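You operate a simulated robot arm through the tools that you are given. There is no shell and no other tool. Be economical: measure what you need, move in short steps, check, and stop when the job is done.

Carry out the task below with a simulated robot arm. There is one attempt and no reset: what you move stays moved.

Task
Take the can that says "Paste" from the top of the packing bench and put it on the card there.

Only the result counts: the job must be done as asked and must still hold three seconds after the hand-in. Knocking over, shifting, dropping, spilling or breaking anything else fails it.

Robot
A 6-joint arm with a two-finger parallel gripper, fixed in place. Base frame: the origin is at the foot of the arm, x ahead of it, y to its left, z up; the work surface is at about z = 0. Readings come in mm, degrees, newtons and seconds.
With the tool pointing down near the work surface it reaches from about 140 to 580 mm from the base axis. Its first joint turns from -66.0 to 66.0 degrees. Payload 2.1 kg.
The TCP is the grasp point between the finger pads, 30 mm short of the fingertips. In the tool frame z runs along the fingers and y along their closing line. Largest opening 94 mm; finger width 28, thickness 10; the body of the gripper, 50 by 96 mm, starts 55 mm behind the TCP.
Orientation is that of the tool frame in the base frame, as a unit quaternion [x, y, z, w]. With the fingers straight down and closing along the base's y, the tool's x points along the base's -x, its y along +y and its z along -z.

Tools
- The arm moves only by the tool apply_moves. Its argument "targets" is a list of rows, each a list of 4 numbers: the shift along the tool's x, y, z in m, then the turn about the tool's z in rad. In form: [[dx, dy, dz, twist], ...]. A call has 1 to 8 rows; each row is the pose to reach, as a shift and turn from the pose commanded when the call began, along the tool's axes at that moment. "grip" is the finger opening in m, from 0 to 0.094, set as the call begins (left out, the last holds). Each row takes 0.2 s and may step no farther than 50 mm and 8.6 degrees from the row before; otherwise, or with a gripper value out of range, the whole call is refused. Where a pose cannot be reached the arm comes as near as it can. A force on the tool above 40 N (or 10 N above the force at the start of the call, whichever is more), or a blocked arm, ends the call early, and 0.2 s more pass. The fingers move at their own pace (about 72 mm/s each) and stop on an object; they squeeze with about 25 N. The grip force told is the motor's: it shows also when the fingers shut on nothing. Time passes only in rows, and 0.2 s behind the last, so rows that repeat a pose let the fingers close. The reply holds the time, the measured pose of the TCP, the force on the tool along the base axes, the opening and the grip force, in the units named above and with some noise, and new pictures: "views" is both (left out), scene, wrist or none.
- Cameras (640 x 400 px; columns grow to the right, rows downward): "scene" is fixed at [51.8, -362.8, 481.7]; the picture's right is [0.80, -0.59, 0.00], its down [-0.37, -0.50, -0.78] and it looks along [0.46, 0.63, -0.63] (base axes); focal length 302 px, centre (320, 200). "wrist" rides on the gripper at [-37, 0, -58] in the tool frame; the picture's right is [0.00, -1.00, 0.00], its down [0.97, 0.00, -0.24] and it looks along [0.24, 0.00, 0.97] (tool axes); focal length 218 px, centre (320, 200). There is no depth. A picture from a camera that has moved, and an enlarged one, comes with that camera's place and axes in the base frame and with its lens. The place of the scene camera against the robot may be out by one fixed shift of up to 12 mm in any direction.
- enlarge(camera, box): a new picture of the part [left, top, right, bottom] of that camera's present view, enlarged. The clock stands still meanwhile.
- job_done(): hands the job in; it is judged then, once.

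Go step by step. Nothing tells you positions but the pictures and the camera data: compare them with the known pose of the tool, close in by small moves and look again before you grip or let go. The budget is 90 turns and 150 pictures, counting those below and the enlarged ones. Unless the task says otherwise, let go and move clear before handing in, and close with one line.

The tools are called after "Call:" by a JSON object that holds its "name" and its "arguments". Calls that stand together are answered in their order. apply_moves: Moves the arm, as the interface text tells. Its arguments: {"type":"object","properties":{"targets":{"type":"array"},"grip":{"type":"number"},"views":{"type":"string","enum":["both","scene","wrist","none"]}},"required":["targets"]} The other tools are called the same way: enlarge (camera, box) takes an enlarged picture of a part of a camera's view; job_done () hands the job in.

At the start:

```text
t: 0.0
tool_pos: [318.3, 74.3, 228.6]
orientation: [0.0, 1.0, 0.0, 0.001]
wrist_force: [0.1, 0.5, -0.3]
grip_width: 94.0
gripper_force: 0.1
```

scene: 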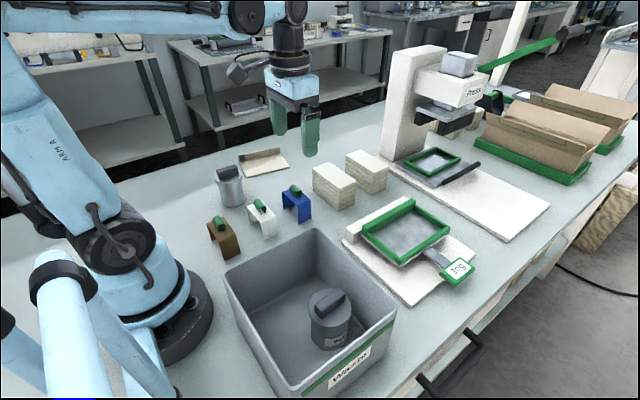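
wrist: 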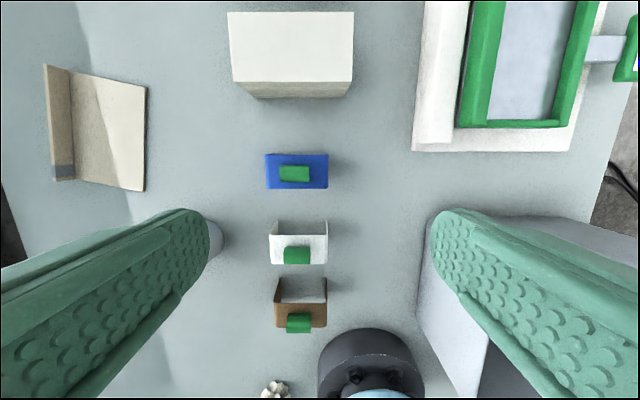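

I see one grey can on the bench near a folded card, and another in the waste bin. I'll enlarge to read the labels.

Call:
{"name": "enlarge", "arguments": {"camera": "scene", "box": [190, 130, 310, 230]}}

Call:
{"name": "enlarge", "arguments": {"camera": "scene", "box": [270, 260, 400, 390]}}

Call:
{"name": "enlarge", "arguments": {"camera": "wrist", "box": [20, 40, 240, 280]}}

```text
4.00 times, centred on (250, 180) of scene
camera zoom: at [51.8, -362.8, 481.7], right [0.8, -0.59, 0.0], down [-0.37, -0.5, -0.78], along [0.46, 0.63, -0.63], focal length 1206 px, centre (600, 280)
```

zoom: 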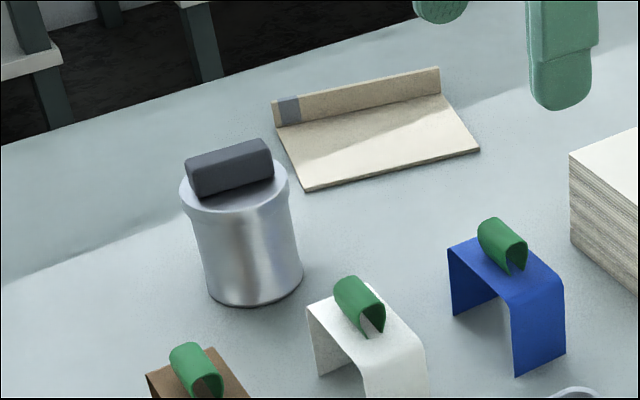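

```text
3.08 times, centred on (335, 325) of scene
camera zoom: at [51.8, -362.8, 481.7], right [0.8, -0.59, 0.0], down [-0.37, -0.5, -0.78], along [0.46, 0.63, -0.63], focal length 928 px, centre (274, -185)
```

zoom: 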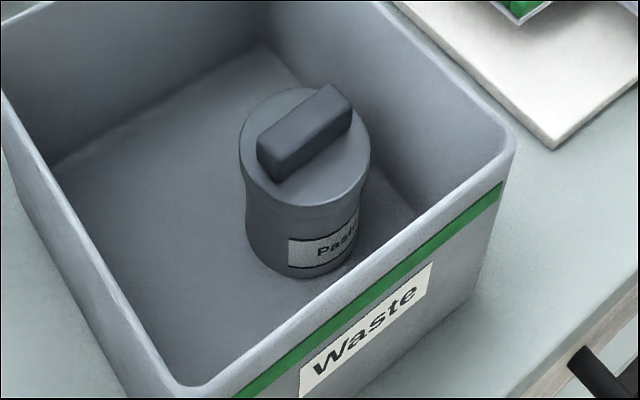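

```text
1.67 times, centred on (130, 160) of wrist
camera zoom: at [356.9, 75.6, 286.6], right [0.0, -1.0, 0.0], down [-0.97, 0.0, 0.24], along [-0.24, 0.0, -0.97], focal length 364 px, centre (637, 267)
```

zoom: 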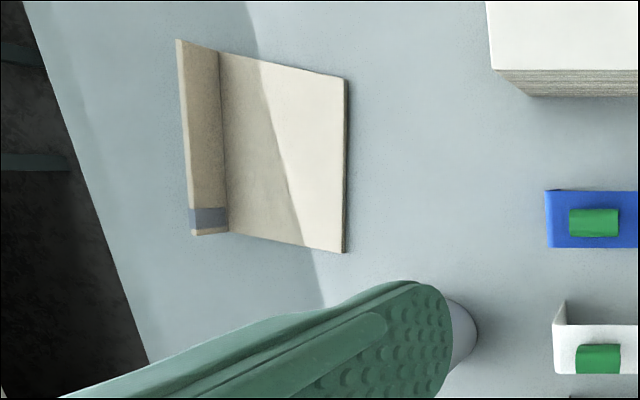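

The can in the bin says "Paste", but the task wants the one on the bench top, at about (228, 244), whose label may face away from this camera. The card is at about (370, 342). I'll move the wrist camera to the can's far side to read it.

Call:
{"name": "apply_moves", "arguments": {"targets": [[0.0136, 0.0423, 0.005, 0], [0.0272, 0.0846, 0.01, 0], [0.0408, 0.1269, 0.015, 0], [0.0544, 0.1692, 0.02, 0], [0.068, 0.2115, 0.025, 0], [0.0816, 0.2538, 0.03, 0], [0.095, 0.296, 0.035, 0]]}}

```text
t: 1.6
tool_pos: [223.5, 370.3, 194.8]
orientation: [0.0, 1.0, 0.0, 0.002]
wrist_force: [0.3, -0.4, -0.5]
grip_width: 94.1
gripper_force: 0.0
camera wrist: at [260.7, 371.5, 252.2], right [0.0, -1.0, 0.0], down [-0.97, 0.0, 0.24], along [-0.24, 0.0, -0.97], focal length 218 px, centre (320, 200)
```

scene: 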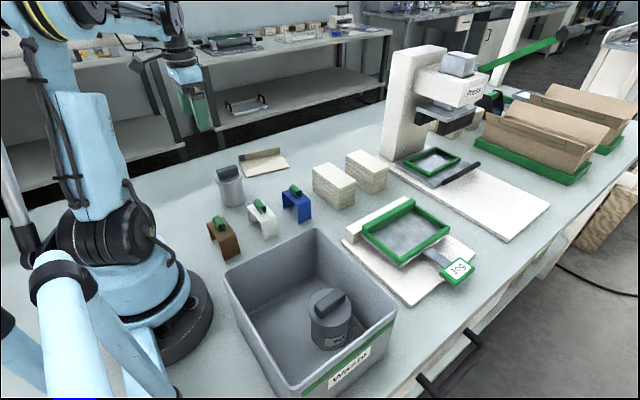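
wrist: 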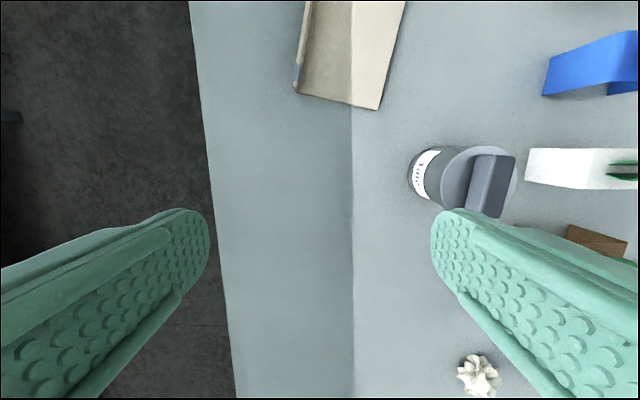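

Call:
{"name": "enlarge", "arguments": {"camera": "wrist", "box": [395, 135, 525, 220]}}

Call:
{"name": "enlarge", "arguments": {"camera": "wrist", "box": [280, 0, 420, 120]}}

```text
4.71 times, centred on (460, 178) of wrist
camera zoom: at [260.7, 371.5, 252.2], right [0.0, -1.0, 0.0], down [-0.97, 0.0, 0.24], along [-0.24, 0.0, -0.97], focal length 1027 px, centre (-339, 306)
```

zoom: 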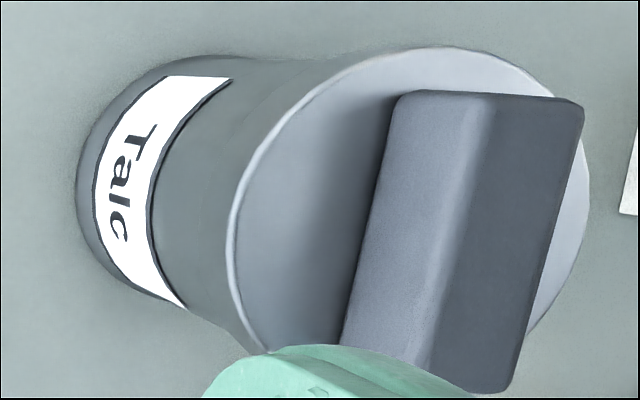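

```text
3.33 times, centred on (350, 60) of wrist
camera zoom: at [260.7, 371.5, 252.2], right [0.0, -1.0, 0.0], down [-0.97, 0.0, 0.24], along [-0.24, 0.0, -0.97], focal length 728 px, centre (220, 667)
```

zoom: 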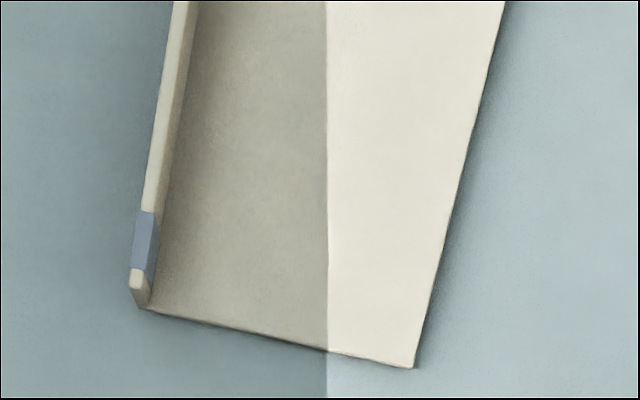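

The bench can says "Talc", so it isn't the target. Before settling on the "Paste" can in the bin, I'll check the rest of the bench for another one.

Call:
{"name": "enlarge", "arguments": {"camera": "scene", "box": [300, 40, 500, 200]}}

Call:
{"name": "enlarge", "arguments": {"camera": "scene", "box": [440, 20, 640, 200]}}

Call:
{"name": "enlarge", "arguments": {"camera": "scene", "box": [300, 280, 360, 360]}}

Call:
{"name": "enlarge", "arguments": {"camera": "scene", "box": [0, 0, 300, 180]}}

```text
2.50 times, centred on (400, 120) of scene
camera zoom: at [51.8, -362.8, 481.7], right [0.8, -0.59, 0.0], down [-0.37, -0.5, -0.78], along [0.46, 0.63, -0.63], focal length 754 px, centre (120, 400)
```

zoom: 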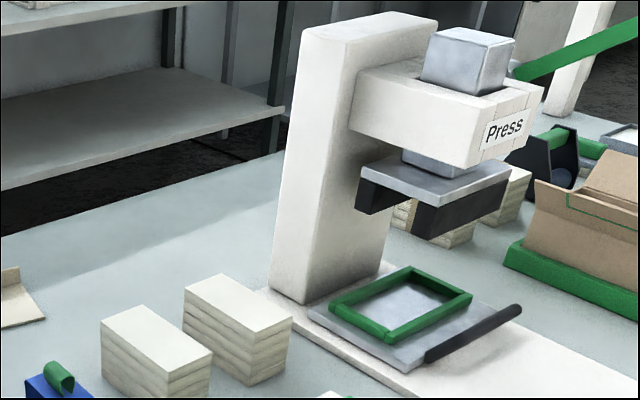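

```text
2.22 times, centred on (540, 110) of scene
camera zoom: at [51.8, -362.8, 481.7], right [0.8, -0.59, 0.0], down [-0.37, -0.5, -0.78], along [0.46, 0.63, -0.63], focal length 670 px, centre (-169, 400)
```

zoom: 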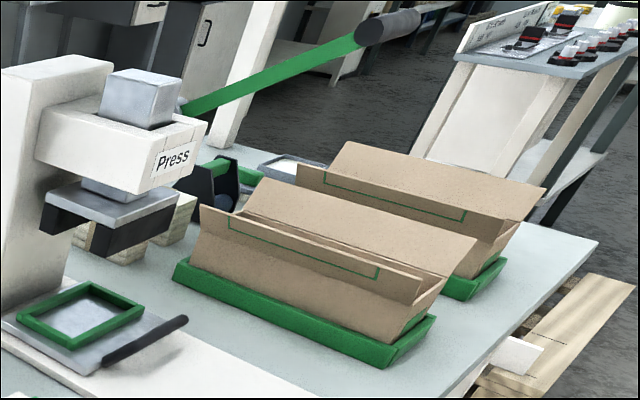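

```text
5.00 times, centred on (330, 320) of scene
camera zoom: at [51.8, -362.8, 481.7], right [0.8, -0.59, 0.0], down [-0.37, -0.5, -0.78], along [0.46, 0.63, -0.63], focal length 1508 px, centre (270, -400)
```

zoom: 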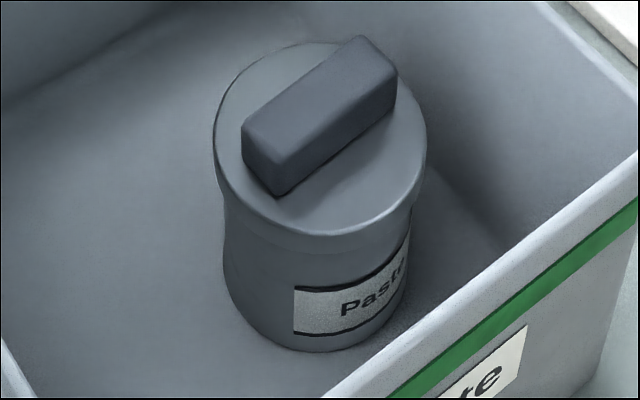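

```text
2.13 times, centred on (150, 90) of scene
camera zoom: at [51.8, -362.8, 481.7], right [0.8, -0.59, 0.0], down [-0.37, -0.5, -0.78], along [0.46, 0.63, -0.63], focal length 643 px, centre (683, 435)
```

zoom: 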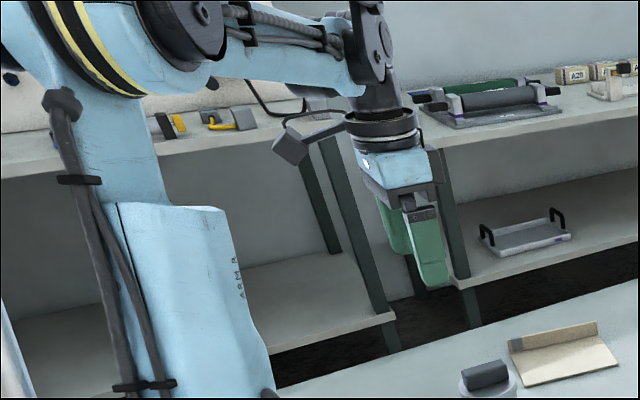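

No other "Paste" can is visible, so the one in the waste bin on the bench, at about (204, -175), is the target. I'll go there high up and look down.

Call:
{"name": "apply_moves", "arguments": {"targets": [[0, -0.02, -0.04, 0], [0, -0.065, -0.055, 0], [0, -0.113, -0.06, 0], [0, -0.161, -0.06, 0], [0, -0.209, -0.06, 0], [0, -0.257, -0.06, 0], [0, -0.305, -0.06, 0]], "views": "none"}}

Call:
{"name": "apply_moves", "arguments": {"targets": [[0, -0.048, 0, 0], [0, -0.096, 0, 0], [0, -0.144, 0, 0], [0, -0.192, 0, 0], [0, -0.24, 0, 0]]}}

```text
t: 3.2
tool_pos: [222.9, 64.1, 252.7]
orientation: [0.0, 1.0, -0.001, 0.001]
wrist_force: [0.3, 0.0, 0.2]
grip_width: 93.9
gripper_force: 0.1
```

```text
t: 4.4
tool_pos: [223.5, -175.0, 253.7]
orientation: [0.0, 1.0, -0.001, 0.001]
wrist_force: [1.1, 0.2, 0.3]
grip_width: 93.9
gripper_force: 0.0
camera wrist: at [261.2, -175.4, 311.4], right [0.0, -1.0, 0.0], down [-0.97, 0.0, 0.24], along [-0.24, 0.0, -0.97], focal length 218 px, centre (320, 200)
```

scene: 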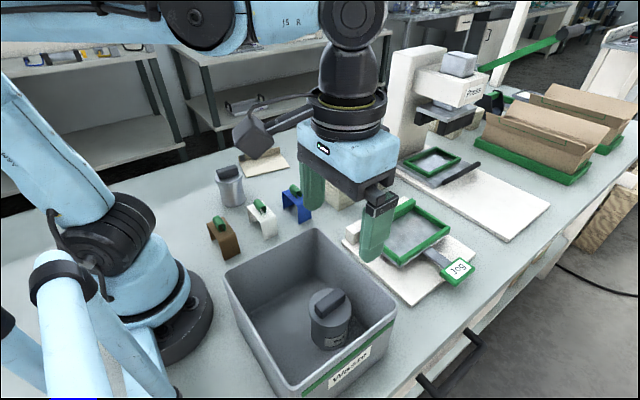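
wrist: 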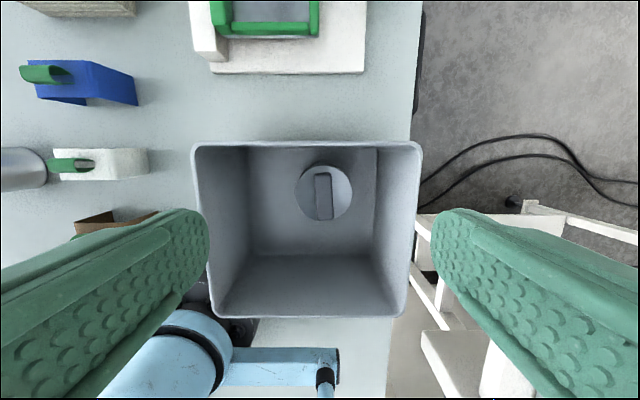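

Looking down, the can stands at about (212, -180), with the handle roughly along x. The bin rim is at about z 124, spanning x 93–260 and y -261 to -68. I'll check the gripper's outline for rim clearance and get a sharper view of the can.

Call:
{"name": "enlarge", "arguments": {"camera": "scene", "box": [230, 80, 430, 270]}}

Call:
{"name": "enlarge", "arguments": {"camera": "wrist", "box": [180, 130, 430, 330]}}

```text
2.11 times, centred on (330, 175) of scene
camera zoom: at [51.8, -362.8, 481.7], right [0.8, -0.59, 0.0], down [-0.37, -0.5, -0.78], along [0.46, 0.63, -0.63], focal length 635 px, centre (299, 253)
```

zoom: 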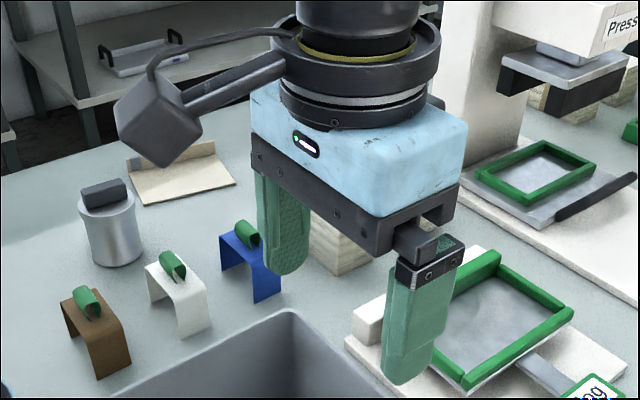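

```text
2.00 times, centred on (305, 230) of wrist
camera zoom: at [261.2, -175.4, 311.4], right [0.0, -1.0, 0.0], down [-0.97, 0.0, 0.24], along [-0.24, 0.0, -0.97], focal length 436 px, centre (350, 140)
```

zoom: 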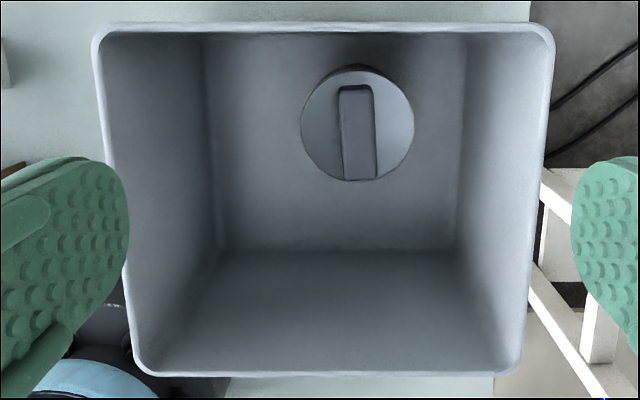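

There's no camera housing near the rim, and the side box on the wrist stays about 100 mm above the TCP. I'll centre over the can, narrow the fingers to 80 mm and drop to just above the rim to measure the can's height from the change in view.

Call:
{"name": "apply_moves", "arguments": {"targets": [[0.006, -0.003, 0.03, 0], [0.011, -0.005, 0.06, 0], [0.011, -0.005, 0.08, 0]], "grip": 0.08}}

```text
t: 5.2
tool_pos: [213.9, -179.5, 173.5]
orientation: [0.0, 1.0, -0.001, 0.001]
wrist_force: [0.1, 0.3, -0.9]
grip_width: 79.9
gripper_force: 0.0
camera wrist: at [251.7, -179.0, 231.2], right [0.0, -1.0, 0.0], down [-0.97, 0.0, 0.24], along [-0.24, 0.0, -0.97], focal length 218 px, centre (320, 200)
```

scene: 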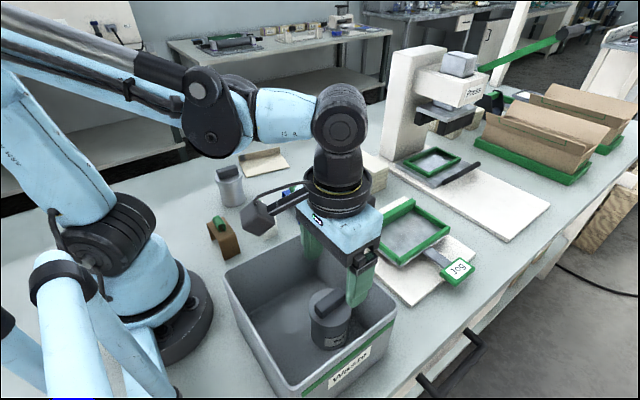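
wrist: 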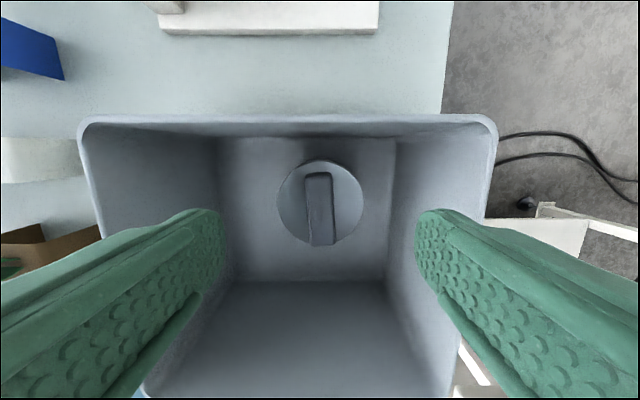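

The can's top is at z≈78, centred on (212, -179), and the rim is at z≈128. I'm descending straight to TCP z≈62, in two stages.

Call:
{"name": "apply_moves", "arguments": {"targets": [[0.002, 0, 0.03, 0], [0.002, 0, 0.055, 0], [0.002, 0, 0.055, 0]]}}

```text
t: 6.0
tool_pos: [211.6, -179.4, 116.2]
orientation: [0.0, 1.0, 0.0, 0.001]
wrist_force: [-1.0, -0.1, 0.0]
grip_width: 80.3
gripper_force: 0.0
camera wrist: at [249.1, -178.7, 176.3], right [0.0, -1.0, 0.0], down [-0.97, 0.0, 0.24], along [-0.24, 0.0, -0.97], focal length 218 px, centre (320, 200)
```

scene: 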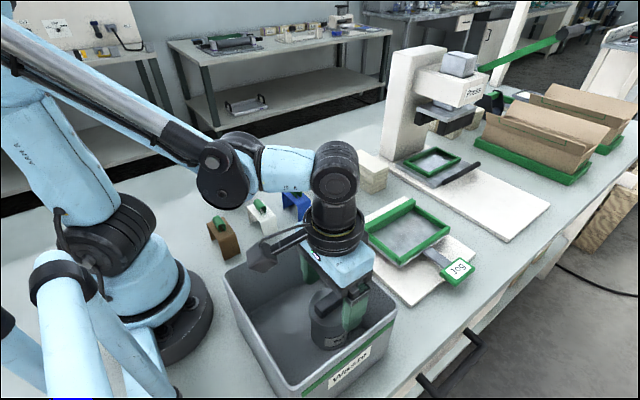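
wrist: 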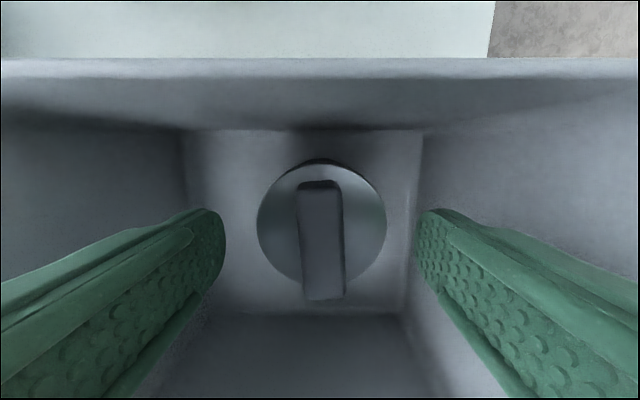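

The fingers straddle the lid symmetrically. I'm going on down, then closing.

Call:
{"name": "apply_moves", "arguments": {"targets": [[0, 0, 0.02, 0], [0, 0, 0.04, 0], [0, 0, 0.054, 0], [0, 0, 0.054, 0]]}}

```text
t: 7.0
tool_pos: [210.7, -178.4, 63.7]
orientation: [0.0, 1.0, 0.0, 0.0]
wrist_force: [0.0, 0.6, 0.4]
grip_width: 80.1
gripper_force: 0.1
camera wrist: at [248.8, -178.7, 121.9], right [0.0, -1.0, 0.0], down [-0.97, 0.0, 0.24], along [-0.24, 0.0, -0.97], focal length 218 px, centre (320, 200)
```

scene: 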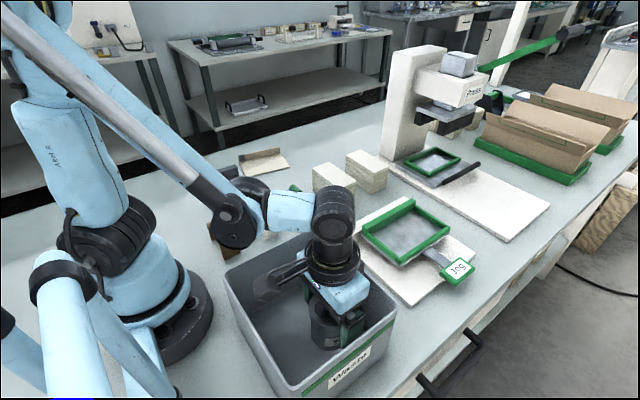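
wrist: 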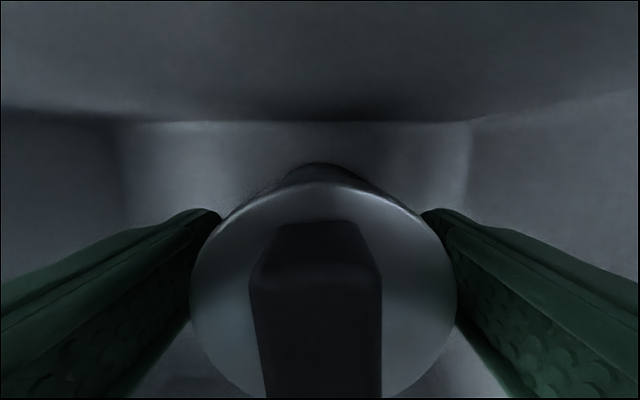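

Call:
{"name": "apply_moves", "arguments": {"targets": [[0, 0, 0, 0], [0, 0, 0, 0], [0, 0, 0, 0]], "grip": 0.04, "views": "wrist"}}

```text
t: 7.8
tool_pos: [211.8, -179.0, 63.3]
orientation: [0.0, 1.0, -0.001, 0.0]
wrist_force: [0.0, 0.2, -0.4]
grip_width: 67.2
gripper_force: 24.9
camera wrist: at [248.9, -178.7, 122.0], right [0.0, -1.0, 0.0], down [-0.97, 0.0, 0.24], along [-0.24, 0.0, -0.97], focal length 218 px, centre (320, 200)
```

wrist: 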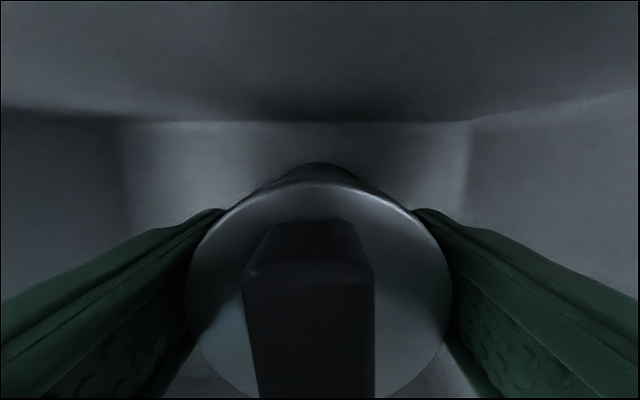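

It's gripped at 67 mm with 25 N. I'm lifting a little to check the hold.

Call:
{"name": "apply_moves", "arguments": {"targets": [[0, 0, -0.005, 0], [0, 0, -0.015, 0], [0, 0, -0.03, 0]]}}

```text
t: 8.6
tool_pos: [211.8, -179.8, 93.5]
orientation: [0.0, 1.0, 0.0, 0.001]
wrist_force: [0.1, -0.3, -0.7]
grip_width: 67.0
gripper_force: 25.1
camera wrist: at [249.1, -178.5, 152.1], right [0.0, -1.0, 0.0], down [-0.97, 0.0, 0.24], along [-0.24, 0.0, -0.97], focal length 218 px, centre (320, 200)
```

scene: 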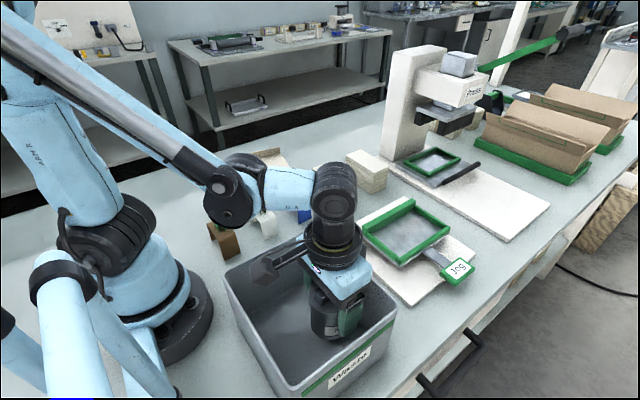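
wrist: 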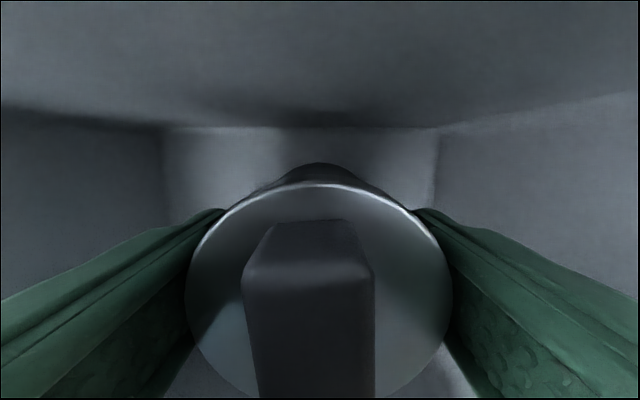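

The lid rises with the hand. I'm lifting clear of the rim, then checking that the whole can came along.

Call:
{"name": "apply_moves", "arguments": {"targets": [[0, 0, -0.03, 0], [0, 0, -0.06, 0], [0, 0, -0.09, 0], [0, 0, -0.12, 0], [0, 0, -0.15, 0]], "views": "scene"}}

Call:
{"name": "enlarge", "arguments": {"camera": "scene", "box": [220, 100, 440, 400]}}

```text
t: 9.8
tool_pos: [212.8, -179.2, 244.6]
orientation: [0.001, 1.0, 0.0, 0.001]
wrist_force: [-0.1, -1.0, -1.8]
grip_width: 66.8
gripper_force: 25.1
```

scene: 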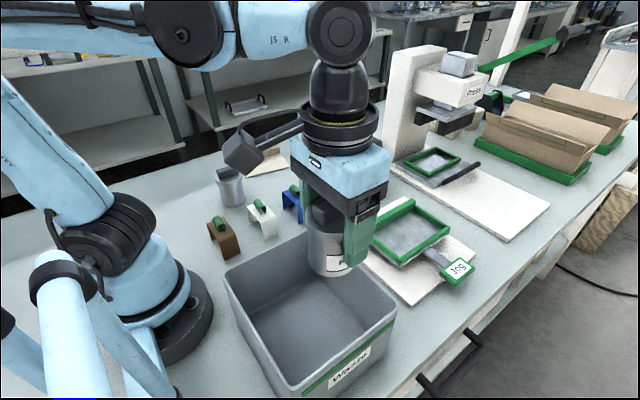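

```text
1.33 times, centred on (330, 250) of scene
camera zoom: at [51.8, -362.8, 481.7], right [0.8, -0.59, 0.0], down [-0.37, -0.5, -0.78], along [0.46, 0.63, -0.63], focal length 402 px, centre (307, 133)
```

zoom: 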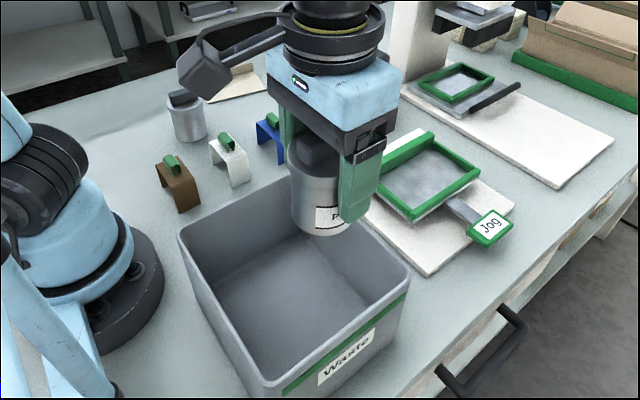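

The whole can is up and clear of the bin. I'll carry it high to above the card at (370, 340), turning the hand 78° so the fingers open along the card and clear of its upright flap.

Call:
{"name": "apply_moves", "arguments": {"targets": [[-0.0132, 0.0433, 0, 0], [-0.0263, 0.0867, 0, 0], [-0.0395, 0.13, 0, 0], [-0.0527, 0.1733, 0, 0], [-0.0658, 0.2167, 0, 0], [-0.079, 0.26, 0, 0]], "views": "none"}}

Call:
{"name": "apply_moves", "arguments": {"targets": [[-0.0132, 0.0433, 0, -0.136], [-0.0263, 0.0867, 0, -0.272], [-0.0395, 0.13, 0, -0.408], [-0.0527, 0.1733, 0, -0.544], [-0.0658, 0.2167, 0, -0.68], [-0.079, 0.26, 0, -0.816], [-0.079, 0.26, 0, -0.952], [-0.079, 0.26, 0, -1.088]], "views": "none"}}

Call:
{"name": "apply_moves", "arguments": {"targets": [[0, 0, 0, -0.136], [0, 0, 0, -0.272], [0, 0, 0, -0.272]]}}

```text
t: 11.2
tool_pos: [290.6, 82.8, 244.6]
orientation: [0.0, 1.0, 0.0, 0.001]
wrist_force: [-0.3, 0.0, 0.1]
grip_width: 66.5
gripper_force: 24.9
```

```text
t: 13.0
tool_pos: [368.9, 340.7, 244.3]
orientation: [-0.518, 0.855, 0.0, 0.001]
wrist_force: [-0.4, -0.5, -0.4]
grip_width: 66.5
gripper_force: 24.7
```

```text
t: 13.8
tool_pos: [369.1, 340.3, 245.2]
orientation: [-0.629, 0.777, 0.0, 0.001]
wrist_force: [0.0, 0.1, -0.4]
grip_width: 66.2
gripper_force: 25.1
camera wrist: at [377.8, 377.7, 302.9], right [0.98, -0.21, 0.0], down [-0.2, -0.95, 0.24], along [-0.05, -0.23, -0.97], focal length 218 px, centre (320, 200)
```

scene: 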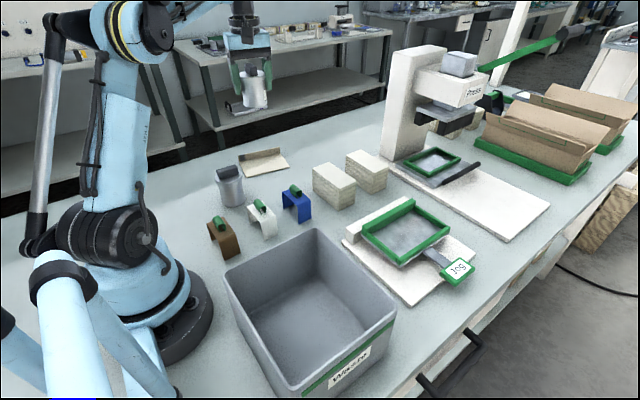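
wrist: 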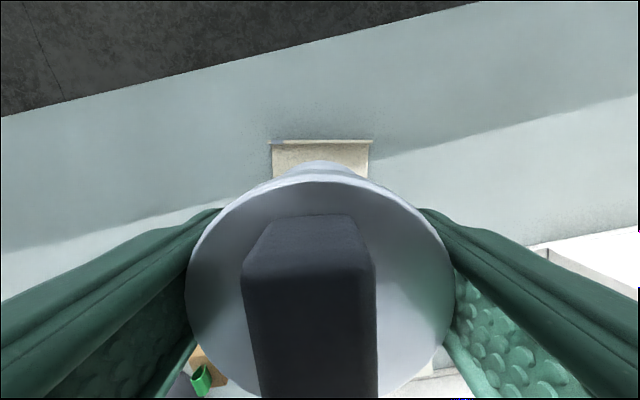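

The card lies square in the wrist view below the can. I'm enlarging it to fix its edges before lowering.

Call:
{"name": "enlarge", "arguments": {"camera": "wrist", "box": [250, 120, 400, 210]}}

Call:
{"name": "enlarge", "arguments": {"camera": "scene", "box": [200, 30, 310, 190]}}

```text
4.27 times, centred on (325, 165) of wrist
camera zoom: at [377.8, 377.7, 302.9], right [0.98, -0.21, 0.0], down [-0.2, -0.95, 0.24], along [-0.05, -0.23, -0.97], focal length 931 px, centre (299, 349)
```

zoom: 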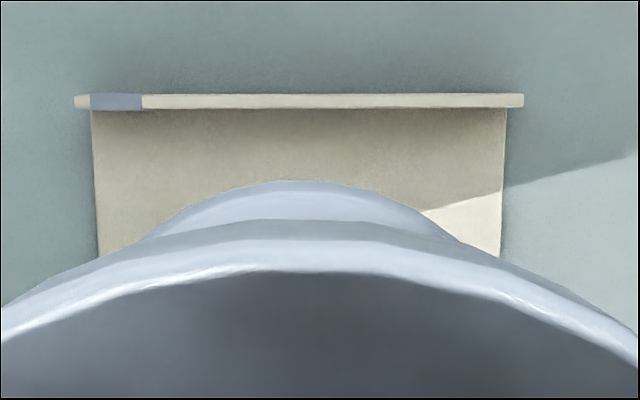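

```text
2.50 times, centred on (255, 110) of scene
camera zoom: at [51.8, -362.8, 481.7], right [0.8, -0.59, 0.0], down [-0.37, -0.5, -0.78], along [0.46, 0.63, -0.63], focal length 754 px, centre (482, 425)
```

zoom: 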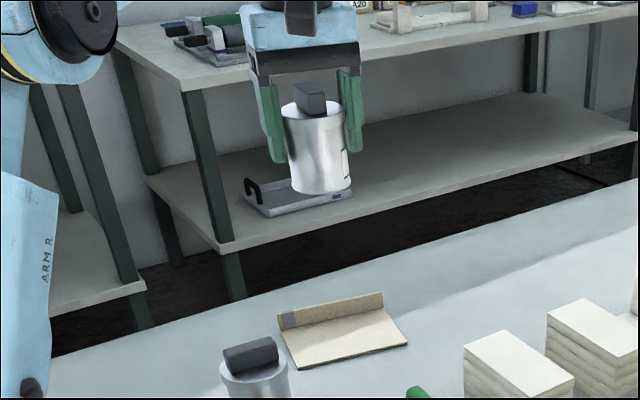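

The card is centred along its length. The flap face is about 41 mm ahead of the hand axis, so a shift of about 2 mm away from it suits. I'll lower to z≈110 and recheck.

Call:
{"name": "apply_moves", "arguments": {"targets": [[0.002, 0, 0.035, 0], [0.002, 0, 0.07, 0], [0.002, 0, 0.105, 0], [0.002, 0, 0.13, 0]]}}

Call:
{"name": "enlarge", "arguments": {"camera": "wrist", "box": [160, 60, 480, 260]}}

Call:
{"name": "enlarge", "arguments": {"camera": "scene", "box": [205, 90, 325, 190]}}

```text
t: 14.8
tool_pos: [369.6, 339.7, 114.2]
orientation: [-0.628, 0.778, 0.0, 0.001]
wrist_force: [0.3, 0.6, -0.3]
grip_width: 66.4
gripper_force: 24.9
camera wrist: at [376.8, 376.5, 172.6], right [0.98, -0.21, 0.0], down [-0.2, -0.95, 0.24], along [-0.05, -0.23, -0.97], focal length 218 px, centre (320, 200)
```

scene: 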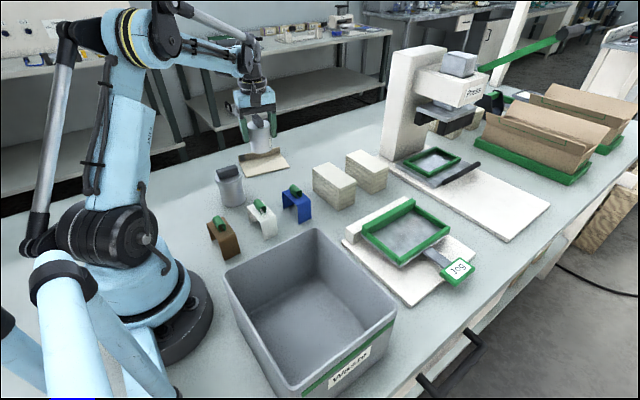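
wrist: 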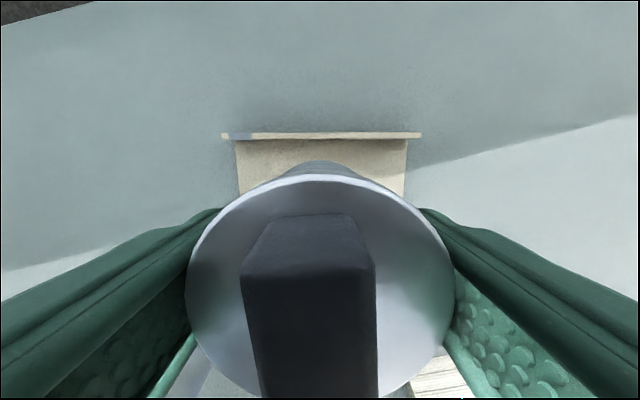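

```text
2.00 times, centred on (320, 160) of wrist
camera zoom: at [376.8, 376.5, 172.6], right [0.98, -0.21, 0.0], down [-0.2, -0.95, 0.24], along [-0.05, -0.23, -0.97], focal length 436 px, centre (320, 280)
```

zoom: 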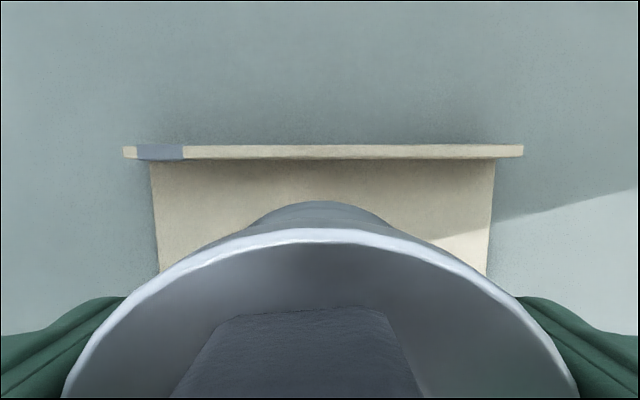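

```text
4.00 times, centred on (265, 140) of scene
camera zoom: at [51.8, -362.8, 481.7], right [0.8, -0.59, 0.0], down [-0.37, -0.5, -0.78], along [0.46, 0.63, -0.63], focal length 1206 px, centre (540, 440)
```

zoom: 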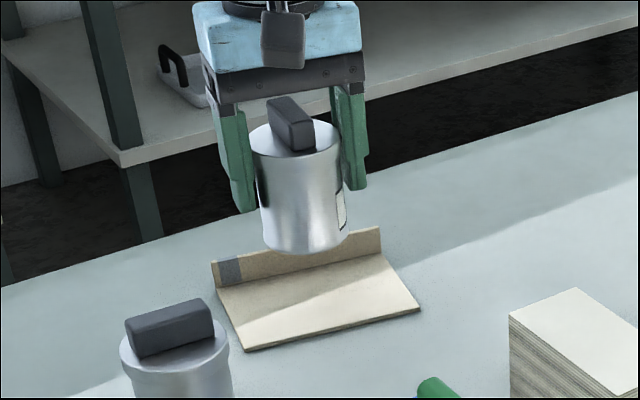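

The flap is about 41 mm ahead and the card needs about 2 mm more shift away from it. I'm lowering to a few millimetres above the card.

Call:
{"name": "apply_moves", "arguments": {"targets": [[0.002, 0, 0.0, 0], [0.002, 0, 0.02, 0], [0.002, 0, 0.035, 0], [0.002, 0, 0.044, 0]]}}

Call:
{"name": "enlarge", "arguments": {"camera": "scene", "box": [215, 100, 315, 185]}}

Call:
{"name": "enlarge", "arguments": {"camera": "wrist", "box": [160, 60, 480, 260]}}

```text
t: 15.8
tool_pos: [368.4, 337.2, 69.4]
orientation: [-0.628, 0.778, -0.001, 0.001]
wrist_force: [-0.3, 0.0, -0.5]
grip_width: 66.2
gripper_force: 24.4
camera wrist: at [377.1, 373.7, 128.7], right [0.98, -0.21, 0.0], down [-0.2, -0.95, 0.24], along [-0.05, -0.23, -0.97], focal length 218 px, centre (320, 200)
```

scene: 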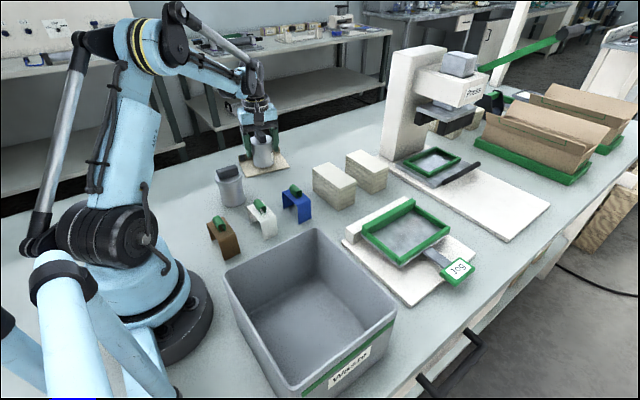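
wrist: 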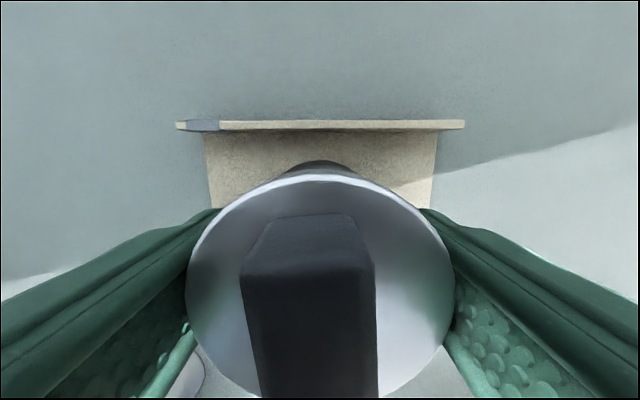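

```text
4.71 times, centred on (265, 142) of scene
camera zoom: at [51.8, -362.8, 481.7], right [0.8, -0.59, 0.0], down [-0.37, -0.5, -0.78], along [0.46, 0.63, -0.63], focal length 1419 px, centre (579, 471)
```

zoom: 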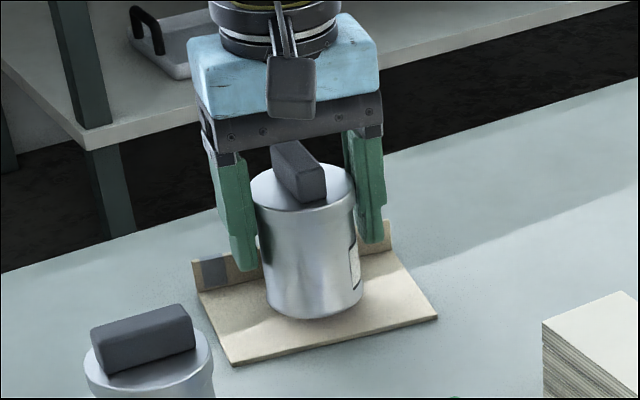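

```text
2.00 times, centred on (320, 160) of wrist
camera zoom: at [377.1, 373.7, 128.7], right [0.98, -0.21, 0.0], down [-0.2, -0.95, 0.24], along [-0.05, -0.23, -0.97], focal length 436 px, centre (320, 280)
```

zoom: 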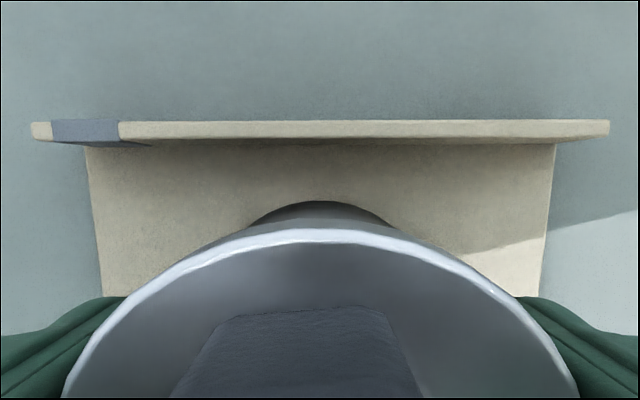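

The can hovers a few millimetres above the card, well inside its edges. I'm lowering in small steps while watching the force.

Call:
{"name": "apply_moves", "arguments": {"targets": [[0, 0, 0.0015, 0], [0, 0, 0.003, 0], [0, 0, 0.0045, 0]], "views": "none"}}

```text
t: 16.6
tool_pos: [369.3, 336.8, 66.1]
orientation: [-0.629, 0.778, -0.001, 0.001]
wrist_force: [-1.1, -0.1, -1.0]
grip_width: 66.2
gripper_force: 25.0
```

Call:
{"name": "apply_moves", "arguments": {"targets": [[0, 0, 0.001, 0], [0, 0, 0.001, 0]], "views": "none"}}

```text
t: 17.2
tool_pos: [368.2, 335.8, 63.9]
orientation: [-0.629, 0.778, -0.001, 0.0]
wrist_force: [0.3, 0.2, -0.6]
grip_width: 66.3
gripper_force: 25.0
```

Call:
{"name": "apply_moves", "arguments": {"targets": [[0, 0, 0.001, 0], [0, 0, 0.001, 0]], "views": "none"}}

Call:
{"name": "enlarge", "arguments": {"camera": "scene", "box": [235, 120, 295, 180]}}

```text
t: 17.8
tool_pos: [369.0, 336.7, 63.6]
orientation: [-0.629, 0.777, 0.0, 0.001]
wrist_force: [0.2, -0.1, -0.3]
grip_width: 66.4
gripper_force: 24.8
```

```text
6.67 times, centred on (265, 150) of scene
camera zoom: at [51.8, -362.8, 481.7], right [0.8, -0.59, 0.0], down [-0.37, -0.5, -0.78], along [0.46, 0.63, -0.63], focal length 2011 px, centre (687, 533)
```

zoom: 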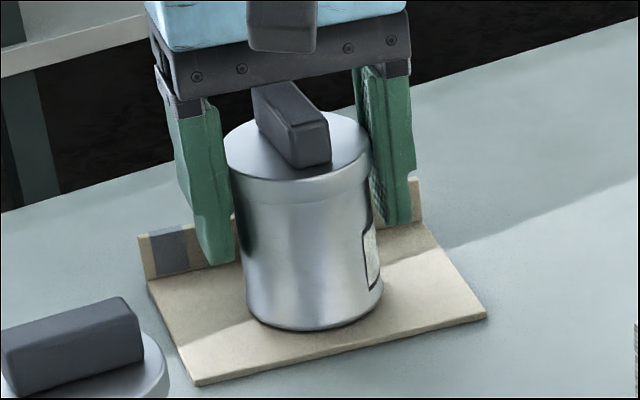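

It's nearly touching. I'm continuing down a millimetre at a time.

Call:
{"name": "apply_moves", "arguments": {"targets": [[0, 0, 0.001, 0], [0, 0, 0.001, 0]], "views": "none"}}

Call:
{"name": "apply_moves", "arguments": {"targets": [[0, 0, 0.001, 0], [0, 0, 0.001, 0]], "views": "none"}}

```text
t: 18.4
tool_pos: [368.5, 338.3, 62.0]
orientation: [-0.628, 0.778, -0.001, 0.001]
wrist_force: [-0.4, -0.5, 1.4]
grip_width: 66.0
gripper_force: 25.0
```

```text
t: 19.0
tool_pos: [369.6, 336.6, 62.9]
orientation: [-0.629, 0.777, -0.001, 0.0]
wrist_force: [0.7, -0.5, 16.8]
grip_width: 65.9
gripper_force: 24.9
```

The force is up to 17 N, so the can is on the card. I'm easing off slightly and opening.

Call:
{"name": "apply_moves", "arguments": {"targets": [[0, 0, -0.0007, 0], [0, 0, -0.0007, 0]], "views": "none"}}

Call:
{"name": "apply_moves", "arguments": {"targets": [[0, 0, 0, 0], [0, 0, 0, 0], [0, 0, 0, 0]], "grip": 0.086}}

```text
t: 19.6
tool_pos: [368.9, 338.4, 63.3]
orientation: [-0.629, 0.778, 0.0, 0.0]
wrist_force: [1.0, 0.4, 8.1]
grip_width: 66.0
gripper_force: 24.7
```

```text
t: 20.4
tool_pos: [369.2, 336.6, 63.0]
orientation: [-0.629, 0.777, 0.0, 0.0]
wrist_force: [0.8, -0.1, 0.9]
grip_width: 86.2
gripper_force: 0.2
camera wrist: at [376.9, 373.8, 120.9], right [0.98, -0.21, 0.0], down [-0.2, -0.95, 0.24], along [-0.05, -0.23, -0.97], focal length 218 px, centre (320, 200)
```

scene: 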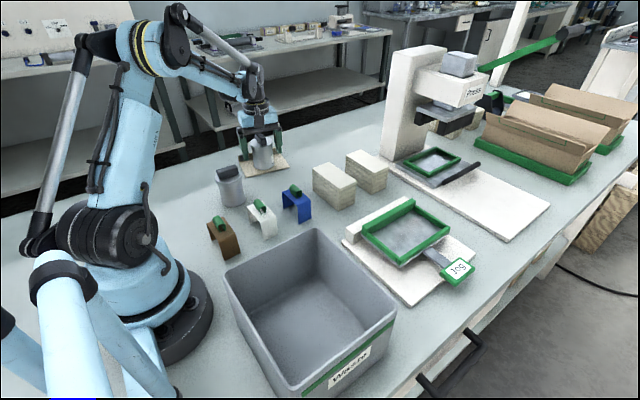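
wrist: 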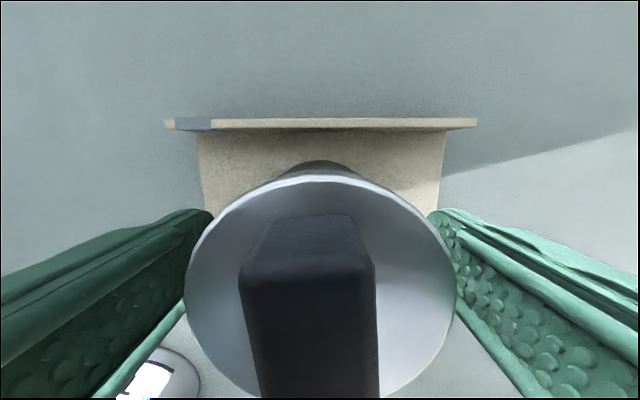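

The can is free of the fingers. I'm rising straight up and checking.

Call:
{"name": "apply_moves", "arguments": {"targets": [[0, 0, -0.02, 0], [0, 0, -0.05, 0], [0, 0, -0.09, 0], [0, 0, -0.13, 0], [0, 0, -0.17, 0]]}}

Call:
{"name": "enlarge", "arguments": {"camera": "scene", "box": [205, 100, 325, 220]}}

```text
t: 21.6
tool_pos: [367.6, 336.8, 234.2]
orientation: [-0.629, 0.778, -0.001, 0.001]
wrist_force: [-0.4, -0.5, -1.0]
grip_width: 86.3
gripper_force: 0.1
camera wrist: at [375.5, 373.4, 291.5], right [0.98, -0.21, 0.0], down [-0.2, -0.95, 0.24], along [-0.05, -0.23, -0.97], focal length 218 px, centre (320, 200)
```

scene: 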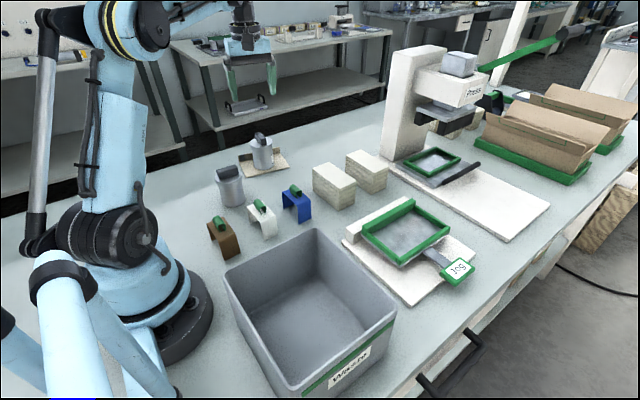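
wrist: 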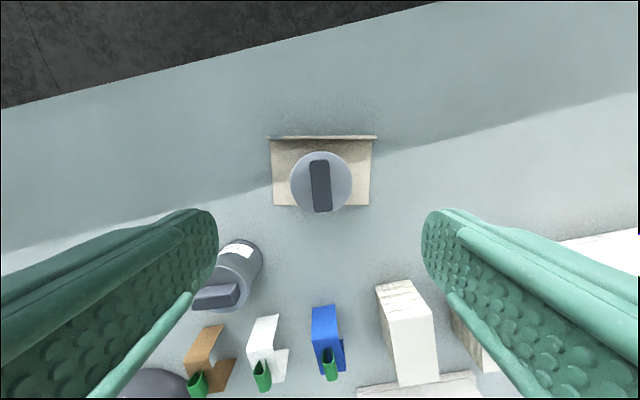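

```text
3.33 times, centred on (265, 160) of scene
camera zoom: at [51.8, -362.8, 481.7], right [0.8, -0.59, 0.0], down [-0.37, -0.5, -0.78], along [0.46, 0.63, -0.63], focal length 1005 px, centre (503, 333)
```

zoom: 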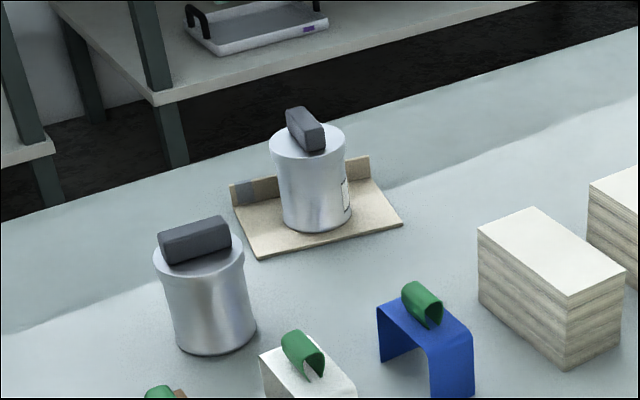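

The "Paste" can stands upright on the card, the hand is clear, and nothing else has moved. I'm handing in.

Call:
{"name": "job_done", "arguments": {}}

```text
The job is handed in.
```

The "Paste" can is now on the card; it was in the waste bin on the bench, because the can standing on the open bench top says "Talc", so I left that one alone.
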